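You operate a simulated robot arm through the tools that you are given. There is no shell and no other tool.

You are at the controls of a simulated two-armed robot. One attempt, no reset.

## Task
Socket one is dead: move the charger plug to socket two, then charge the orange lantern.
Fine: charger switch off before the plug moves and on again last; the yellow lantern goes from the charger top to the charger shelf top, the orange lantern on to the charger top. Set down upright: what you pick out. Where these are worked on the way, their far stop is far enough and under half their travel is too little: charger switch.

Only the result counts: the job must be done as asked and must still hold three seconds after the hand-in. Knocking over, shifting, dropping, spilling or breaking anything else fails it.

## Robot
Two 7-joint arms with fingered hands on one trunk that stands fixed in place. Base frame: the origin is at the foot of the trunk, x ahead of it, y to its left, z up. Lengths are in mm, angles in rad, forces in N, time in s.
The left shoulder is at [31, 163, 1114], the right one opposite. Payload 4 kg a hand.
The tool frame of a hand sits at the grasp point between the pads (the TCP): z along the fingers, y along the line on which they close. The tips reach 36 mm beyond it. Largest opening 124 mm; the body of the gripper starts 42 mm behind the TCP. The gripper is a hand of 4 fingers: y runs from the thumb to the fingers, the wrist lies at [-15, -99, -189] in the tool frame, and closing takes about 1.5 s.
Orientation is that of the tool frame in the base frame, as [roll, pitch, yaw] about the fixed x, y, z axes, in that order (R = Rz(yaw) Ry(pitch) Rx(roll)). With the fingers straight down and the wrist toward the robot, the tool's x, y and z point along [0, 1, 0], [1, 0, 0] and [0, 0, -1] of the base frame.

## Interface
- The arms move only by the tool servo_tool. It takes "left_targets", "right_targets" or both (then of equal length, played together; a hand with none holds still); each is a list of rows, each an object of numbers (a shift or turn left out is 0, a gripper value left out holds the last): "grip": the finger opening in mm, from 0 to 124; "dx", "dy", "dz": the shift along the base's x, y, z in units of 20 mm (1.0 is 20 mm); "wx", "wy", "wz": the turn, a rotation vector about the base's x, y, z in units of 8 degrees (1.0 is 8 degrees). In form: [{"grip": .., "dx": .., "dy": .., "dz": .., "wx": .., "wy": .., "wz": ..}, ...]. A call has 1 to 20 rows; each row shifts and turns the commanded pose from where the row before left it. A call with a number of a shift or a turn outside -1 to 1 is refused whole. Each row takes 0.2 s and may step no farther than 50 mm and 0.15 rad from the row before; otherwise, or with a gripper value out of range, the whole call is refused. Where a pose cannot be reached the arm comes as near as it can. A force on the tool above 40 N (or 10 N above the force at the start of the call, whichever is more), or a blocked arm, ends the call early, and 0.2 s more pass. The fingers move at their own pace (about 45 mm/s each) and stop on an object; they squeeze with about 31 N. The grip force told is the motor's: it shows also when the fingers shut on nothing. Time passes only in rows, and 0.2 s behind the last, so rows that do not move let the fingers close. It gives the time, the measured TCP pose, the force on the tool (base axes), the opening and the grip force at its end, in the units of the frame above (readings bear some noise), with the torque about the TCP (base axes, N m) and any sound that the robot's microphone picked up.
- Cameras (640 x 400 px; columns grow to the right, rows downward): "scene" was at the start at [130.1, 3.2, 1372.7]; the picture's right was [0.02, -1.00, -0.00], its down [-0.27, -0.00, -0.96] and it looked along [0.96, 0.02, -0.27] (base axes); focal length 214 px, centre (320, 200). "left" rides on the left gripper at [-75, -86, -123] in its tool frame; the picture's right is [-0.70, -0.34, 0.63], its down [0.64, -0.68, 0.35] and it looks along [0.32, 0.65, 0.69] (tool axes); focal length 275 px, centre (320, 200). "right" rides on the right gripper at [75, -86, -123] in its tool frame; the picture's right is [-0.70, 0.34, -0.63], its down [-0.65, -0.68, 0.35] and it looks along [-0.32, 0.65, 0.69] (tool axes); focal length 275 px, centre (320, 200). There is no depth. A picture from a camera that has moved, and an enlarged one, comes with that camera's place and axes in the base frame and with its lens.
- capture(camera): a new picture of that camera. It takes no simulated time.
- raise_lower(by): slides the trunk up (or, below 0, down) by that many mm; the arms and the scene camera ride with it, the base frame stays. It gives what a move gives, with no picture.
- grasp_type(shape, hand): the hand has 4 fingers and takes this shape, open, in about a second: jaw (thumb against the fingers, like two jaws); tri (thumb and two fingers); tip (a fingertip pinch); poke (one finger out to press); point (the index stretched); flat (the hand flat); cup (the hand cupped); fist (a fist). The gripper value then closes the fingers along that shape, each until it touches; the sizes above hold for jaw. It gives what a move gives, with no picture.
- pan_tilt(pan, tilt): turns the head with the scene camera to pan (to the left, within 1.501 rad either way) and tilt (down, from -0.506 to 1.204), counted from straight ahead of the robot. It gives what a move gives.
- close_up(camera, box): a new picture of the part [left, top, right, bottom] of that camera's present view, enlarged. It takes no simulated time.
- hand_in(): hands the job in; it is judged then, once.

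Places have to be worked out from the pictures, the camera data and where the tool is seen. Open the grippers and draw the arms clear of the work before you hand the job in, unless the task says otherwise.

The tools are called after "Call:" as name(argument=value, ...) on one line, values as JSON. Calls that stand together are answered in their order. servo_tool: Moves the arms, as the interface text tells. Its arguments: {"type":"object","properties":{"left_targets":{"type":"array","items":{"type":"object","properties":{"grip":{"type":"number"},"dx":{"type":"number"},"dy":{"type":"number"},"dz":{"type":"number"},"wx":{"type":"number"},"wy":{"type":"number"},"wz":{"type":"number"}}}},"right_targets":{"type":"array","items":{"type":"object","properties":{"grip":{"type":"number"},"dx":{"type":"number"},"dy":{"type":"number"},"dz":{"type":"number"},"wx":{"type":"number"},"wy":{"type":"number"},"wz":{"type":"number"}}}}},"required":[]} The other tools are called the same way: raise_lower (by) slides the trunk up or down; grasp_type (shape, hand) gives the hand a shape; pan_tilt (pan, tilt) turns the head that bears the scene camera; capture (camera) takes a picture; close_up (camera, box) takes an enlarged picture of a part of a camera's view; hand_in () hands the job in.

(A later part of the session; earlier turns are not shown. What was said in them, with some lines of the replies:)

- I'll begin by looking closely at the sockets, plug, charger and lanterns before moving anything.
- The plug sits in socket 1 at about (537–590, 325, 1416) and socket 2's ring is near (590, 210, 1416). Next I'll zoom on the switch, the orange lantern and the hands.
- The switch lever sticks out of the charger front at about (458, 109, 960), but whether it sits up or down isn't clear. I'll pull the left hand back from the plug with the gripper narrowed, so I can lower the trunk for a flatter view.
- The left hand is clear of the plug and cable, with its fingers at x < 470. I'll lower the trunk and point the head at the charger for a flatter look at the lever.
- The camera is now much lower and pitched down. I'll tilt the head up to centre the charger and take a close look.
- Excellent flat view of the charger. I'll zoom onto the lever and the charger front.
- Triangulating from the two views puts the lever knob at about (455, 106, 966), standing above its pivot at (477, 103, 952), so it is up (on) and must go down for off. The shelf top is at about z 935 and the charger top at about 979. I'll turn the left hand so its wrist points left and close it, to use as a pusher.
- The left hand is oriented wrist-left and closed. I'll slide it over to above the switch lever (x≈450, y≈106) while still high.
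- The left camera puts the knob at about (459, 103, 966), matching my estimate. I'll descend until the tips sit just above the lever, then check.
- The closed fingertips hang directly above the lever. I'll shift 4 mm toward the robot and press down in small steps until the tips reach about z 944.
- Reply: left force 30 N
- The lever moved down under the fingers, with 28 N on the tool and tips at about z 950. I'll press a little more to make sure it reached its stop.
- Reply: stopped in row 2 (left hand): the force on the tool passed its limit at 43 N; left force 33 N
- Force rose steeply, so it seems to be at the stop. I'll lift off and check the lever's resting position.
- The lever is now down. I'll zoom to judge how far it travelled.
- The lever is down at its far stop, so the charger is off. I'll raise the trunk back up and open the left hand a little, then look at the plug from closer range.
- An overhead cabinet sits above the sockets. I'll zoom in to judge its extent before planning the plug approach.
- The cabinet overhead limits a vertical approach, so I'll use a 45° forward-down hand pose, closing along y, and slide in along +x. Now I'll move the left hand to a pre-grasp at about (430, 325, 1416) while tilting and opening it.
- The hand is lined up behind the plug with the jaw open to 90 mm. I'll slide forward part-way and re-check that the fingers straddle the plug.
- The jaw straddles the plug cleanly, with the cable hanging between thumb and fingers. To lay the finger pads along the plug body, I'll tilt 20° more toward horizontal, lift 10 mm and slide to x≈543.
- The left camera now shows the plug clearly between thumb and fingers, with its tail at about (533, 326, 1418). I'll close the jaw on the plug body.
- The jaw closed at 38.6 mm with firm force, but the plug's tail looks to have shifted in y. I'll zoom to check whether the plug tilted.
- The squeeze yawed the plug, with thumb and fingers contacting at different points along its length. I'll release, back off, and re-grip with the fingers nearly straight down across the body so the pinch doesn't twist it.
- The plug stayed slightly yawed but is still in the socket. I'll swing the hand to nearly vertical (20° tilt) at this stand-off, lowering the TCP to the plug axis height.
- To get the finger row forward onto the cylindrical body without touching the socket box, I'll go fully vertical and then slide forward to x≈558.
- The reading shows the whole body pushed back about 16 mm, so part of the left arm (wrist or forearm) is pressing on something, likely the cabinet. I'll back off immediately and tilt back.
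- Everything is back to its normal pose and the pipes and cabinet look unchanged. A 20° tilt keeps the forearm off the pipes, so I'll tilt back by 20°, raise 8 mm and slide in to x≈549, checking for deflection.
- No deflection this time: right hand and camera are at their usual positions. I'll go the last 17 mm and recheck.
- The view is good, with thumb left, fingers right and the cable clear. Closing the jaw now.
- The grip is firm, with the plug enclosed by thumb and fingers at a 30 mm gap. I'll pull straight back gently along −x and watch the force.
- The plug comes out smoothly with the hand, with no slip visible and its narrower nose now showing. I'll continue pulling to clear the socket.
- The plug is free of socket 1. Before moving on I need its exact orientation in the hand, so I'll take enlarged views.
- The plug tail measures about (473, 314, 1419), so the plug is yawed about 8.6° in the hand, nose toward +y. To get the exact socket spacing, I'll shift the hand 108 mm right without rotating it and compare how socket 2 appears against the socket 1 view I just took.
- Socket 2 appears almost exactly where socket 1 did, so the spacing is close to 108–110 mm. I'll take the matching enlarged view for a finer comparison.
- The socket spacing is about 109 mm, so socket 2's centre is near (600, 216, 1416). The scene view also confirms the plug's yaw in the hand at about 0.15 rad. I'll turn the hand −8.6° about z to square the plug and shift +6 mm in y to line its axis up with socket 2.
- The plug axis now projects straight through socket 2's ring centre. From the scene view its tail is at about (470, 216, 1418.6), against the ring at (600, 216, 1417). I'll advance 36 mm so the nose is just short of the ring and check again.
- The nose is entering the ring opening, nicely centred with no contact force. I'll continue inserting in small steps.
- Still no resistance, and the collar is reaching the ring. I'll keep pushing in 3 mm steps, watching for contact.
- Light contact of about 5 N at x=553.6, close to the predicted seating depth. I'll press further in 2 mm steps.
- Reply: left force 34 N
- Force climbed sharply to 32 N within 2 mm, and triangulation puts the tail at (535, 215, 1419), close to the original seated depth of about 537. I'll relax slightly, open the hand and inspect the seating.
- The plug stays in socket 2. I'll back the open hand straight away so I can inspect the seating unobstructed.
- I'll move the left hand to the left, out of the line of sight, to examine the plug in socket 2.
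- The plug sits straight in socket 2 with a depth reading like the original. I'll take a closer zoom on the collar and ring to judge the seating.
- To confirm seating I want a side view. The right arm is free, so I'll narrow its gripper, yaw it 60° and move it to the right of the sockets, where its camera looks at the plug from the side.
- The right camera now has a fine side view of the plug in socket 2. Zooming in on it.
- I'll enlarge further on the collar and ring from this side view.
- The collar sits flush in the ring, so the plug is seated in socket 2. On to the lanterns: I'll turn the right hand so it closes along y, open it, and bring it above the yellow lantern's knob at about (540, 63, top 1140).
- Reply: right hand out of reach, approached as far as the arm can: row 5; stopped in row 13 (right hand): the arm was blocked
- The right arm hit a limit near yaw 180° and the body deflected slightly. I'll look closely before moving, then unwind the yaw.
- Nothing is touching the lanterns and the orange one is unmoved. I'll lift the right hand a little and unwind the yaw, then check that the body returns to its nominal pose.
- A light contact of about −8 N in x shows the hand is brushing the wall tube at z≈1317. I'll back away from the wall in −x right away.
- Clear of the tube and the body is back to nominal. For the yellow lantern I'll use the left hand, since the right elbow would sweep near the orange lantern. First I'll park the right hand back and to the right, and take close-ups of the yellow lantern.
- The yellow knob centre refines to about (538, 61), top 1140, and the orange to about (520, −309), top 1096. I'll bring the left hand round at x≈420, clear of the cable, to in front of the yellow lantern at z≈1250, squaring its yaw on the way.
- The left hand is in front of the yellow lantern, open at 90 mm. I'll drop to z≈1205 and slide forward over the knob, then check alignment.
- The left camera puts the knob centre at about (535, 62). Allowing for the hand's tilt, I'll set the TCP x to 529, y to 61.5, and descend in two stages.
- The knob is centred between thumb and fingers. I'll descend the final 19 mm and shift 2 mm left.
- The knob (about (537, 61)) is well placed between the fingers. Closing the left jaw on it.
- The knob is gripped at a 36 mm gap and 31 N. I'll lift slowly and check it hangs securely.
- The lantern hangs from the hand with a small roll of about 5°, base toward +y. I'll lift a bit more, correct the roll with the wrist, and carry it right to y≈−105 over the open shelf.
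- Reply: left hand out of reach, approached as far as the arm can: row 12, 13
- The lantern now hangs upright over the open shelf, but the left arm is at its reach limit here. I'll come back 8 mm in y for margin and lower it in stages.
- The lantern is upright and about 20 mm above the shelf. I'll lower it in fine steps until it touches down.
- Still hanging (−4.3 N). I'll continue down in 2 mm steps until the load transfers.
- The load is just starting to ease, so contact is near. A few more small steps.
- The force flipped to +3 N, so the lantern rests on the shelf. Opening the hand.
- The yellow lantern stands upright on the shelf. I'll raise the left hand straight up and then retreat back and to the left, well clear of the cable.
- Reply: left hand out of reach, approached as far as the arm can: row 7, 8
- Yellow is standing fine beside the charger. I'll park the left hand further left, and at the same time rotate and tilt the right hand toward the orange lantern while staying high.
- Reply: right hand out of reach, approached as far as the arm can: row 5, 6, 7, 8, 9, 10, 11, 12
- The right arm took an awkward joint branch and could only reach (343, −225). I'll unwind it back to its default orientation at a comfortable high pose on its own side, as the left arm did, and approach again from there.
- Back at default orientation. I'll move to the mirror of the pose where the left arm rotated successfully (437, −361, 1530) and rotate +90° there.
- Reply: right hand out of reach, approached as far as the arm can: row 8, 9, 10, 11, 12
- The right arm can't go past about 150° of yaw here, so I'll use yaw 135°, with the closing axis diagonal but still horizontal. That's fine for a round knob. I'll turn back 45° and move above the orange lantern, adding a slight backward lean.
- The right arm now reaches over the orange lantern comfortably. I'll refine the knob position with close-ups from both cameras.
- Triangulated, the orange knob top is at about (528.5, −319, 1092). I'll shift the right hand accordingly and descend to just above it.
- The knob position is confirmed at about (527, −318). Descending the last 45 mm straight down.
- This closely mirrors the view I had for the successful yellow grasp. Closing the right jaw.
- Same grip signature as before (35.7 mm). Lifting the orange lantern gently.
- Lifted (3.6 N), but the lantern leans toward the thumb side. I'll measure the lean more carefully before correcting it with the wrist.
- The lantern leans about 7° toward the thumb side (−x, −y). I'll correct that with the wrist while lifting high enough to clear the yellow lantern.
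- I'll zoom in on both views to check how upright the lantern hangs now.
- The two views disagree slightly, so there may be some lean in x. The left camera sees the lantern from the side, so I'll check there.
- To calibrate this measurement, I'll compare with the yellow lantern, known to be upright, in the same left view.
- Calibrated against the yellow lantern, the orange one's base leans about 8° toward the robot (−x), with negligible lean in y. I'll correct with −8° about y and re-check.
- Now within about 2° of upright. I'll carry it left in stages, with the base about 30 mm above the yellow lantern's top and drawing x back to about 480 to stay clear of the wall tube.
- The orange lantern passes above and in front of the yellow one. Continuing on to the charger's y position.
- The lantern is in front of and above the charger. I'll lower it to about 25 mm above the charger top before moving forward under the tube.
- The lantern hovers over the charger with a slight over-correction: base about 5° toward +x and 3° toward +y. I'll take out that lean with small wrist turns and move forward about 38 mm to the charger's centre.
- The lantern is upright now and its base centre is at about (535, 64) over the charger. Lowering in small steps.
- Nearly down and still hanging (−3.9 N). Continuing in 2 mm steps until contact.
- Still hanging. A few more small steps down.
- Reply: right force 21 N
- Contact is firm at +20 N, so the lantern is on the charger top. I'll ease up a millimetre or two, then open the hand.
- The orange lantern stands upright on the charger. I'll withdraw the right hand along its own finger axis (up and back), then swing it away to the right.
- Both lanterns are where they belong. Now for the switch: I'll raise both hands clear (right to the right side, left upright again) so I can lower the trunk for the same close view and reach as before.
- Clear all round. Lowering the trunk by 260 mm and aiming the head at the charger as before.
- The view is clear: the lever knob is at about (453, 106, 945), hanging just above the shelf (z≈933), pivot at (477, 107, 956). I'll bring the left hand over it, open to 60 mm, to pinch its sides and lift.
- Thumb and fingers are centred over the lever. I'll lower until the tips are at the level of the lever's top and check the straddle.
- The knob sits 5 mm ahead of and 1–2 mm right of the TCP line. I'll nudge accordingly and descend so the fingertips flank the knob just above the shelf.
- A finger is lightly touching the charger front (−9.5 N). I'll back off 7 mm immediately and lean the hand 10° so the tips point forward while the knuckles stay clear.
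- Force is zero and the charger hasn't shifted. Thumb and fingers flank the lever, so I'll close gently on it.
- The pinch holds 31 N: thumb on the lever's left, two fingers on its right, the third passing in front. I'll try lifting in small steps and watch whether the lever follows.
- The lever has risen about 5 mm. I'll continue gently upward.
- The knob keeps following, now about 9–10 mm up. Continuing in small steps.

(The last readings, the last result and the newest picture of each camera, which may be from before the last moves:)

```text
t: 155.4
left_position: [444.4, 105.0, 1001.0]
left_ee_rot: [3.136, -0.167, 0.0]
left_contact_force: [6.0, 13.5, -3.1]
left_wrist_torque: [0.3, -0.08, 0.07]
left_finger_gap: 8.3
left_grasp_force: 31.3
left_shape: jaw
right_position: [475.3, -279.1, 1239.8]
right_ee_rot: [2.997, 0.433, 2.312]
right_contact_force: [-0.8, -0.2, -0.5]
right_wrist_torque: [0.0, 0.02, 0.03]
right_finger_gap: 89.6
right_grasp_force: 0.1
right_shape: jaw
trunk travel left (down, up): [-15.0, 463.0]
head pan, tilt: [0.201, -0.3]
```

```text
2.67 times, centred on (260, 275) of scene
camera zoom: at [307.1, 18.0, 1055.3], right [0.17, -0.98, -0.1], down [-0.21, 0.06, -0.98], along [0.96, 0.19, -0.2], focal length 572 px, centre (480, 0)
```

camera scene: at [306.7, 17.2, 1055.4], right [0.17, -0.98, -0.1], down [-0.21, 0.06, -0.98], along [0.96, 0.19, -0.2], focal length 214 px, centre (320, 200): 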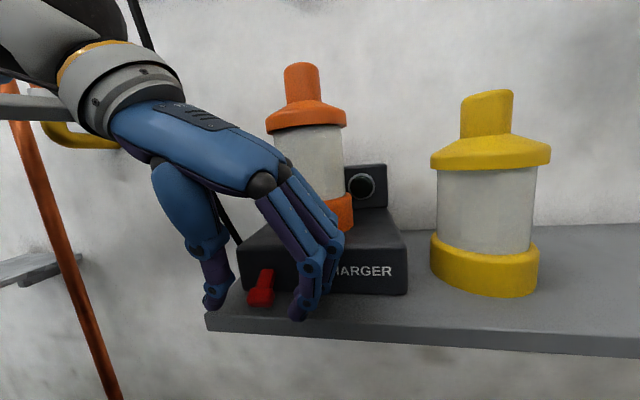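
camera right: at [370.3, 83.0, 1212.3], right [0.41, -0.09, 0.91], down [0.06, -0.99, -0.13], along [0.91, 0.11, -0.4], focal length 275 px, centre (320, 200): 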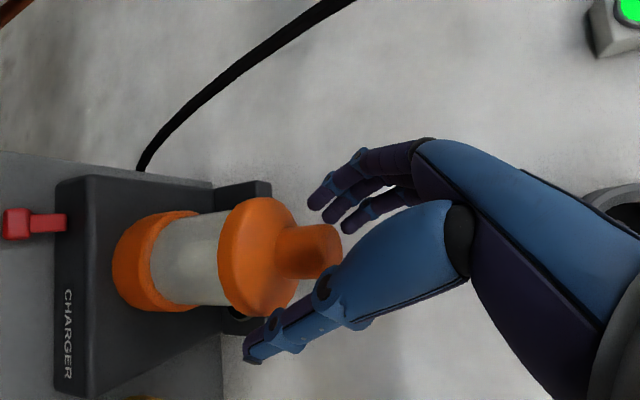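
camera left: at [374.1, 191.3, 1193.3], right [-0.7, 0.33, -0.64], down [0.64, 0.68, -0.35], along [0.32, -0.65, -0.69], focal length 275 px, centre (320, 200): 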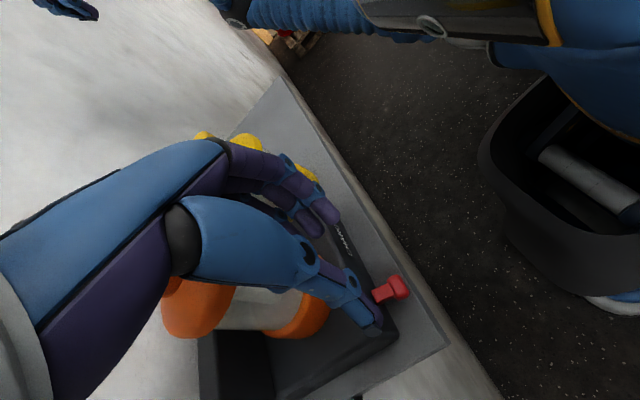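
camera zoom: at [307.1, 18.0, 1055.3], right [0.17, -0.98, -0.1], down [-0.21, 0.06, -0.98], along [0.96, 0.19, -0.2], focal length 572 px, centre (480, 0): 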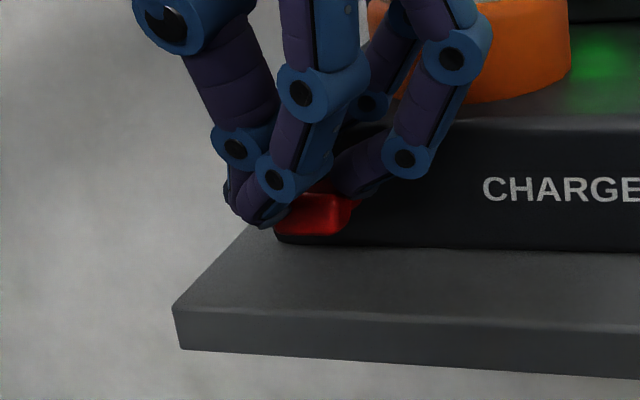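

A green glow has appeared on the charger, so its indicator lit and the plug is live. I'll continue lifting the lever to its upper stop.

Call:
servo_tool(left_targets=[{"dz": 0.1}, {"dz": 0.1}, {"dz": 0.1}, {"dz": 0.1}, {}])

Call:
close_up(camera="scene", box=[180, 200, 340, 350])

Call:
capture(camera="scene")

```text
t: 156.6
left_position: [442.4, 103.9, 1010.3]
left_ee_rot: [3.137, -0.169, 0.0]
left_contact_force: [-0.4, -0.8, 2.1]
left_wrist_torque: [-0.01, 0.03, -0.03]
left_finger_gap: 0.3
left_grasp_force: 30.6
left_shape: jaw
right_position: [474.6, -280.8, 1241.1]
right_ee_rot: [2.993, 0.434, 2.31]
right_contact_force: [0.2, 0.7, -0.4]
right_wrist_torque: [0.01, -0.01, 0.01]
right_finger_gap: 89.8
right_grasp_force: 0.0
right_shape: jaw
trunk travel left (down, up): [-15.0, 463.0]
head pan, tilt: [0.201, -0.3]
```

```text
2.67 times, centred on (260, 275) of scene
camera zoom: at [306.2, 17.0, 1055.7], right [0.17, -0.98, -0.1], down [-0.21, 0.06, -0.98], along [0.96, 0.19, -0.19], focal length 572 px, centre (480, 0)
```

zoom: 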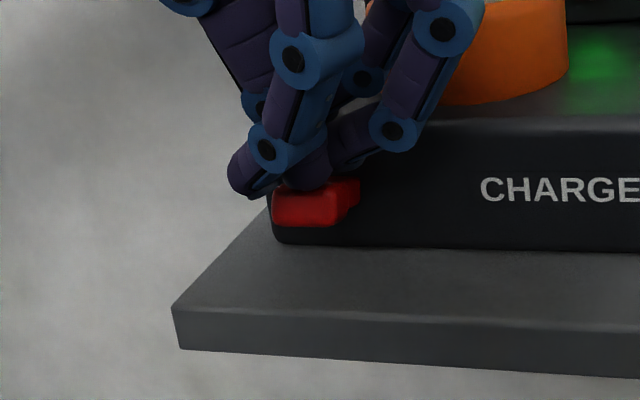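

```text
taken
camera scene: at [306.2, 17.0, 1055.7], right [0.17, -0.98, -0.1], down [-0.21, 0.06, -0.98], along [0.96, 0.19, -0.19], focal length 214 px, centre (320, 200)
```

scene: 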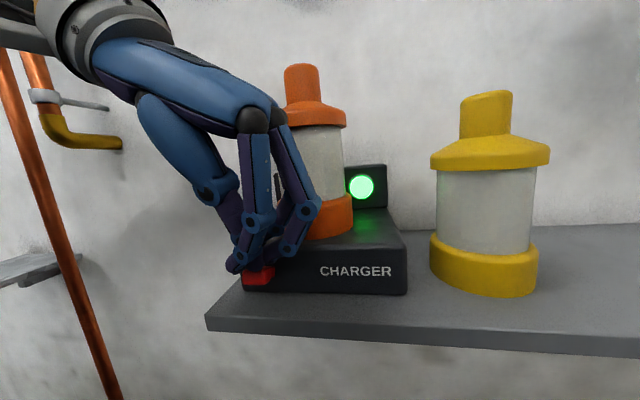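

The charger's indicator is lit bright green. The fingers slid off the top of the lever, so I'll lift the hand clear and check the lever's position.

Call:
servo_tool(left_targets=[{"dz": 0.6}, {"dz": 0.9}, {"dz": 0.9}, {"dz": 0.9}, {"dz": 0.9}, {}])

Call:
close_up(camera="scene", box=[200, 230, 320, 340])

Call:
capture(camera="scene")

```text
t: 158.0
left_position: [444.9, 105.2, 1093.7]
left_ee_rot: [3.138, -0.167, 0.002]
left_contact_force: [0.3, 0.3, -0.4]
left_wrist_torque: [-0.01, 0.03, 0.02]
left_finger_gap: 0.0
left_grasp_force: 31.1
left_shape: jaw
right_position: [474.0, -281.2, 1240.6]
right_ee_rot: [2.996, 0.434, 2.312]
right_contact_force: [-0.6, 0.4, -0.5]
right_wrist_torque: [0.01, -0.01, -0.01]
right_finger_gap: 89.6
right_grasp_force: 0.1
right_shape: jaw
trunk travel left (down, up): [-15.0, 463.0]
head pan, tilt: [0.201, -0.3]
```

```text
3.64 times, centred on (260, 285) of scene
camera zoom: at [306.7, 17.2, 1055.4], right [0.17, -0.98, -0.1], down [-0.21, 0.06, -0.98], along [0.96, 0.19, -0.2], focal length 780 px, centre (538, -109)
```

zoom: 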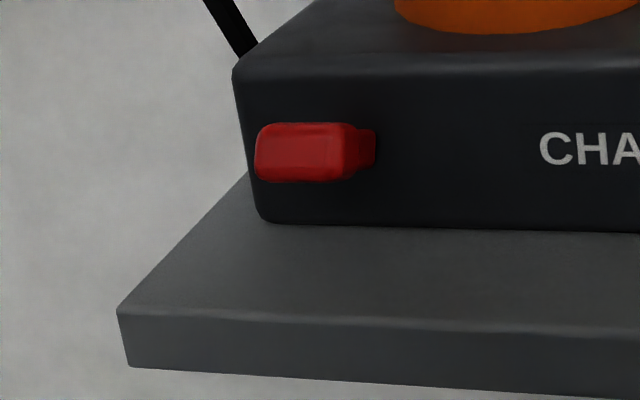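

```text
taken
camera scene: at [306.7, 17.2, 1055.4], right [0.17, -0.98, -0.1], down [-0.21, 0.06, -0.98], along [0.96, 0.19, -0.2], focal length 214 px, centre (320, 200)
```

scene: 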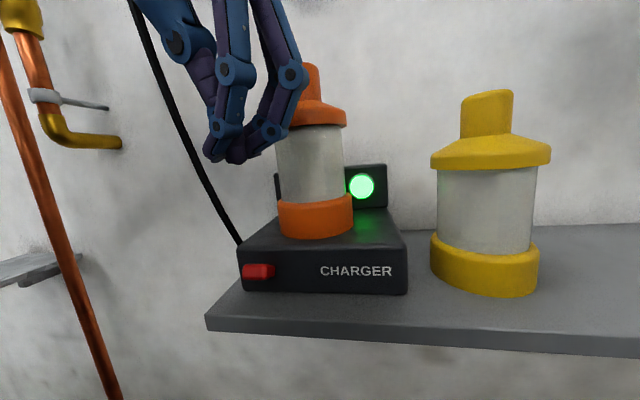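

The lever is back at its upper stop, with its knob at the original height of about 967, and the indicator is bright green. I'll withdraw the left hand upward and to the left, then open it.

Call:
servo_tool(left_targets=[{"dz": 0.9}, {"dz": 0.9}, {"dz": 0.9}, {"dz": 0.9}, {"dz": 0.9}, {"dz": 0.9}, {"dz": 0.9}, {"dz": 0.9, "dy": 0.5}, {"dy": 1}, {"dy": 1}, {"dy": 1}, {"dy": 1}, {"dy": 1}, {"dy": 1}, {"dy": 1}, {"dy": 1}, {"dy": 1}, {"dy": 1}, {"grip": 90}, {}], right_targets=[{}, {}, {}, {}, {}, {}, {}, {}, {"grip": 100}, {}, {}, {}, {}, {}, {}, {}, {}, {}, {}, {}])

Call:
capture(camera="scene")

```text
t: 162.2
left_position: [445.4, 314.6, 1237.4]
left_ee_rot: [3.136, -0.169, 0.001]
left_contact_force: [-1.0, -0.3, 0.1]
left_wrist_torque: [-0.03, 0.03, -0.02]
left_finger_gap: 90.0
left_grasp_force: 0.0
left_shape: jaw
right_position: [474.6, -280.2, 1239.9]
right_ee_rot: [2.996, 0.432, 2.311]
right_contact_force: [-0.2, -0.1, 0.3]
right_wrist_torque: [0.02, -0.01, 0.0]
right_finger_gap: 99.8
right_grasp_force: 0.0
right_shape: jaw
trunk travel left (down, up): [-15.0, 463.0]
head pan, tilt: [0.201, -0.3]
```

```text
taken
camera scene: at [306.5, 17.3, 1055.5], right [0.17, -0.98, -0.1], down [-0.21, 0.06, -0.98], along [0.96, 0.19, -0.2], focal length 214 px, centre (320, 200)
```

scene: 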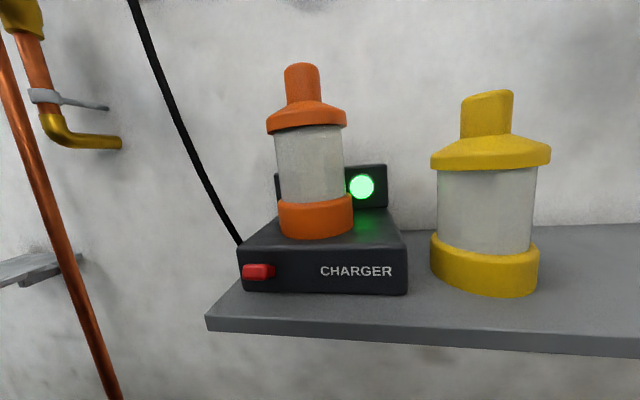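

Everything looks right: orange on the charger, indicator green, lever up, yellow upright on the shelf. I'll raise the trunk back to check the plug and the surroundings one last time.

Call:
raise_lower(by=260)

Call:
pan_tilt(pan=0.2, tilt=0.2)

Call:
capture(camera="scene")

Call:
close_up(camera="scene", box=[180, 60, 320, 160])

```text
t: 164.9
left_position: [444.3, 314.9, 1498.3]
left_ee_rot: [3.137, -0.168, 0.001]
left_contact_force: [0.4, 0.6, -0.6]
left_wrist_torque: [-0.02, 0.01, 0.02]
left_finger_gap: 89.9
left_grasp_force: 0.0
left_shape: jaw
right_position: [475.8, -281.7, 1499.9]
right_ee_rot: [2.994, 0.433, 2.31]
right_contact_force: [1.0, 0.4, -0.4]
right_wrist_torque: [0.03, -0.02, 0.01]
right_finger_gap: 99.9
right_grasp_force: 0.1
right_shape: jaw
trunk travel left (down, up): [-275.0, 203.0]
head pan, tilt: [0.201, -0.3]
```

```text
t: 165.8
left_position: [443.5, 314.5, 1496.5]
left_ee_rot: [3.137, -0.169, 0.0]
left_contact_force: [0.2, 0.3, -0.3]
left_wrist_torque: [0.0, 0.02, 0.0]
left_finger_gap: 90.0
left_grasp_force: 0.1
left_shape: jaw
right_position: [474.6, -280.6, 1499.8]
right_ee_rot: [2.996, 0.433, 2.31]
right_contact_force: [-0.1, 0.6, 0.1]
right_wrist_torque: [0.01, 0.04, 0.01]
right_finger_gap: 99.7
right_grasp_force: 0.0
right_shape: jaw
trunk travel left (down, up): [-275.0, 203.0]
head pan, tilt: [0.201, 0.201]
```

```text
taken
camera scene: at [128.3, 20.2, 1370.0], right [0.2, -0.98, -0.02], down [-0.29, -0.04, -0.96], along [0.94, 0.2, -0.29], focal length 214 px, centre (320, 200)
```

scene: 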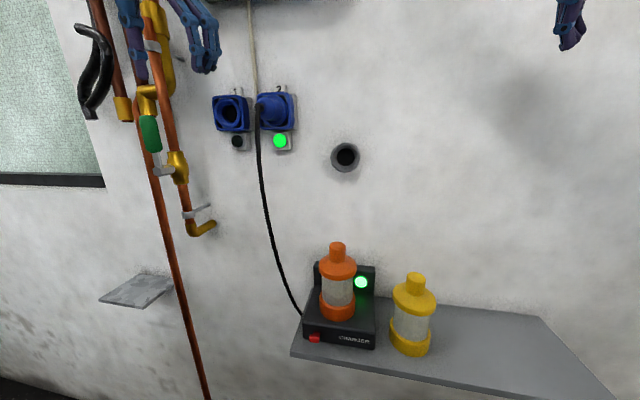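

```text
4.00 times, centred on (250, 110) of scene
camera zoom: at [128.3, 20.2, 1370.0], right [0.2, -0.98, -0.02], down [-0.29, -0.04, -0.96], along [0.94, 0.2, -0.29], focal length 858 px, centre (600, 560)
```

zoom: 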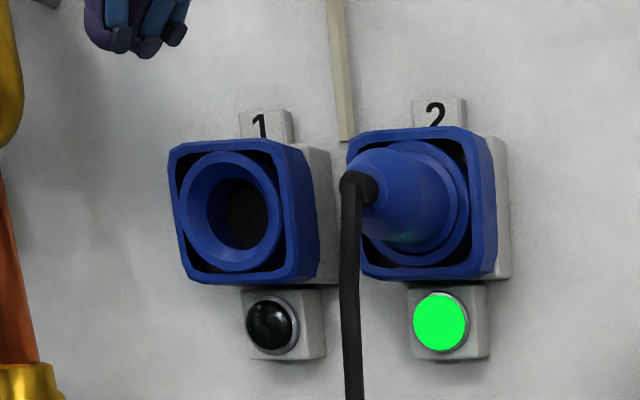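

The final check looks good:
- The plug is straight in socket 2.
- The charger switch is on and its indicator is green.
- The orange lantern stands on the charger.
- The yellow lantern stands upright on the shelf.
- Both hands are open and clear.

Handing in.

Call:
hand_in()

```text
The job is handed in.
```

The job is handed in: the charger now runs from socket two with the orange lantern on it. I haven't seen the judging result.

| Item | State at hand-in |
|---|---|
| Charger switch | I pressed it to off before touching the plug. Switching it back on was the last step, and the lever is back at its original height. |
| Charger plug | Out of socket one and straight in socket two. It appears fully seated, and the charger's indicator lit green when the switch went on. |
| Yellow lantern | Upright on the charger shelf, to the right of the charger. |
| Orange lantern | Upright on the charger top. |

There were three unplanned touches along the way:
- **Left arm:** it pushed against something near the pipes and overhead cabinet hard enough to rock the robot's body, so I backed off.
- **Right hand:** it brushed the grey tube on the wall.
- **Left finger:** it pressed lightly on the charger front while I reached for the switch.

Nothing looked moved or damaged in the camera views after each one.

Both hands were open and clear when I handed in.
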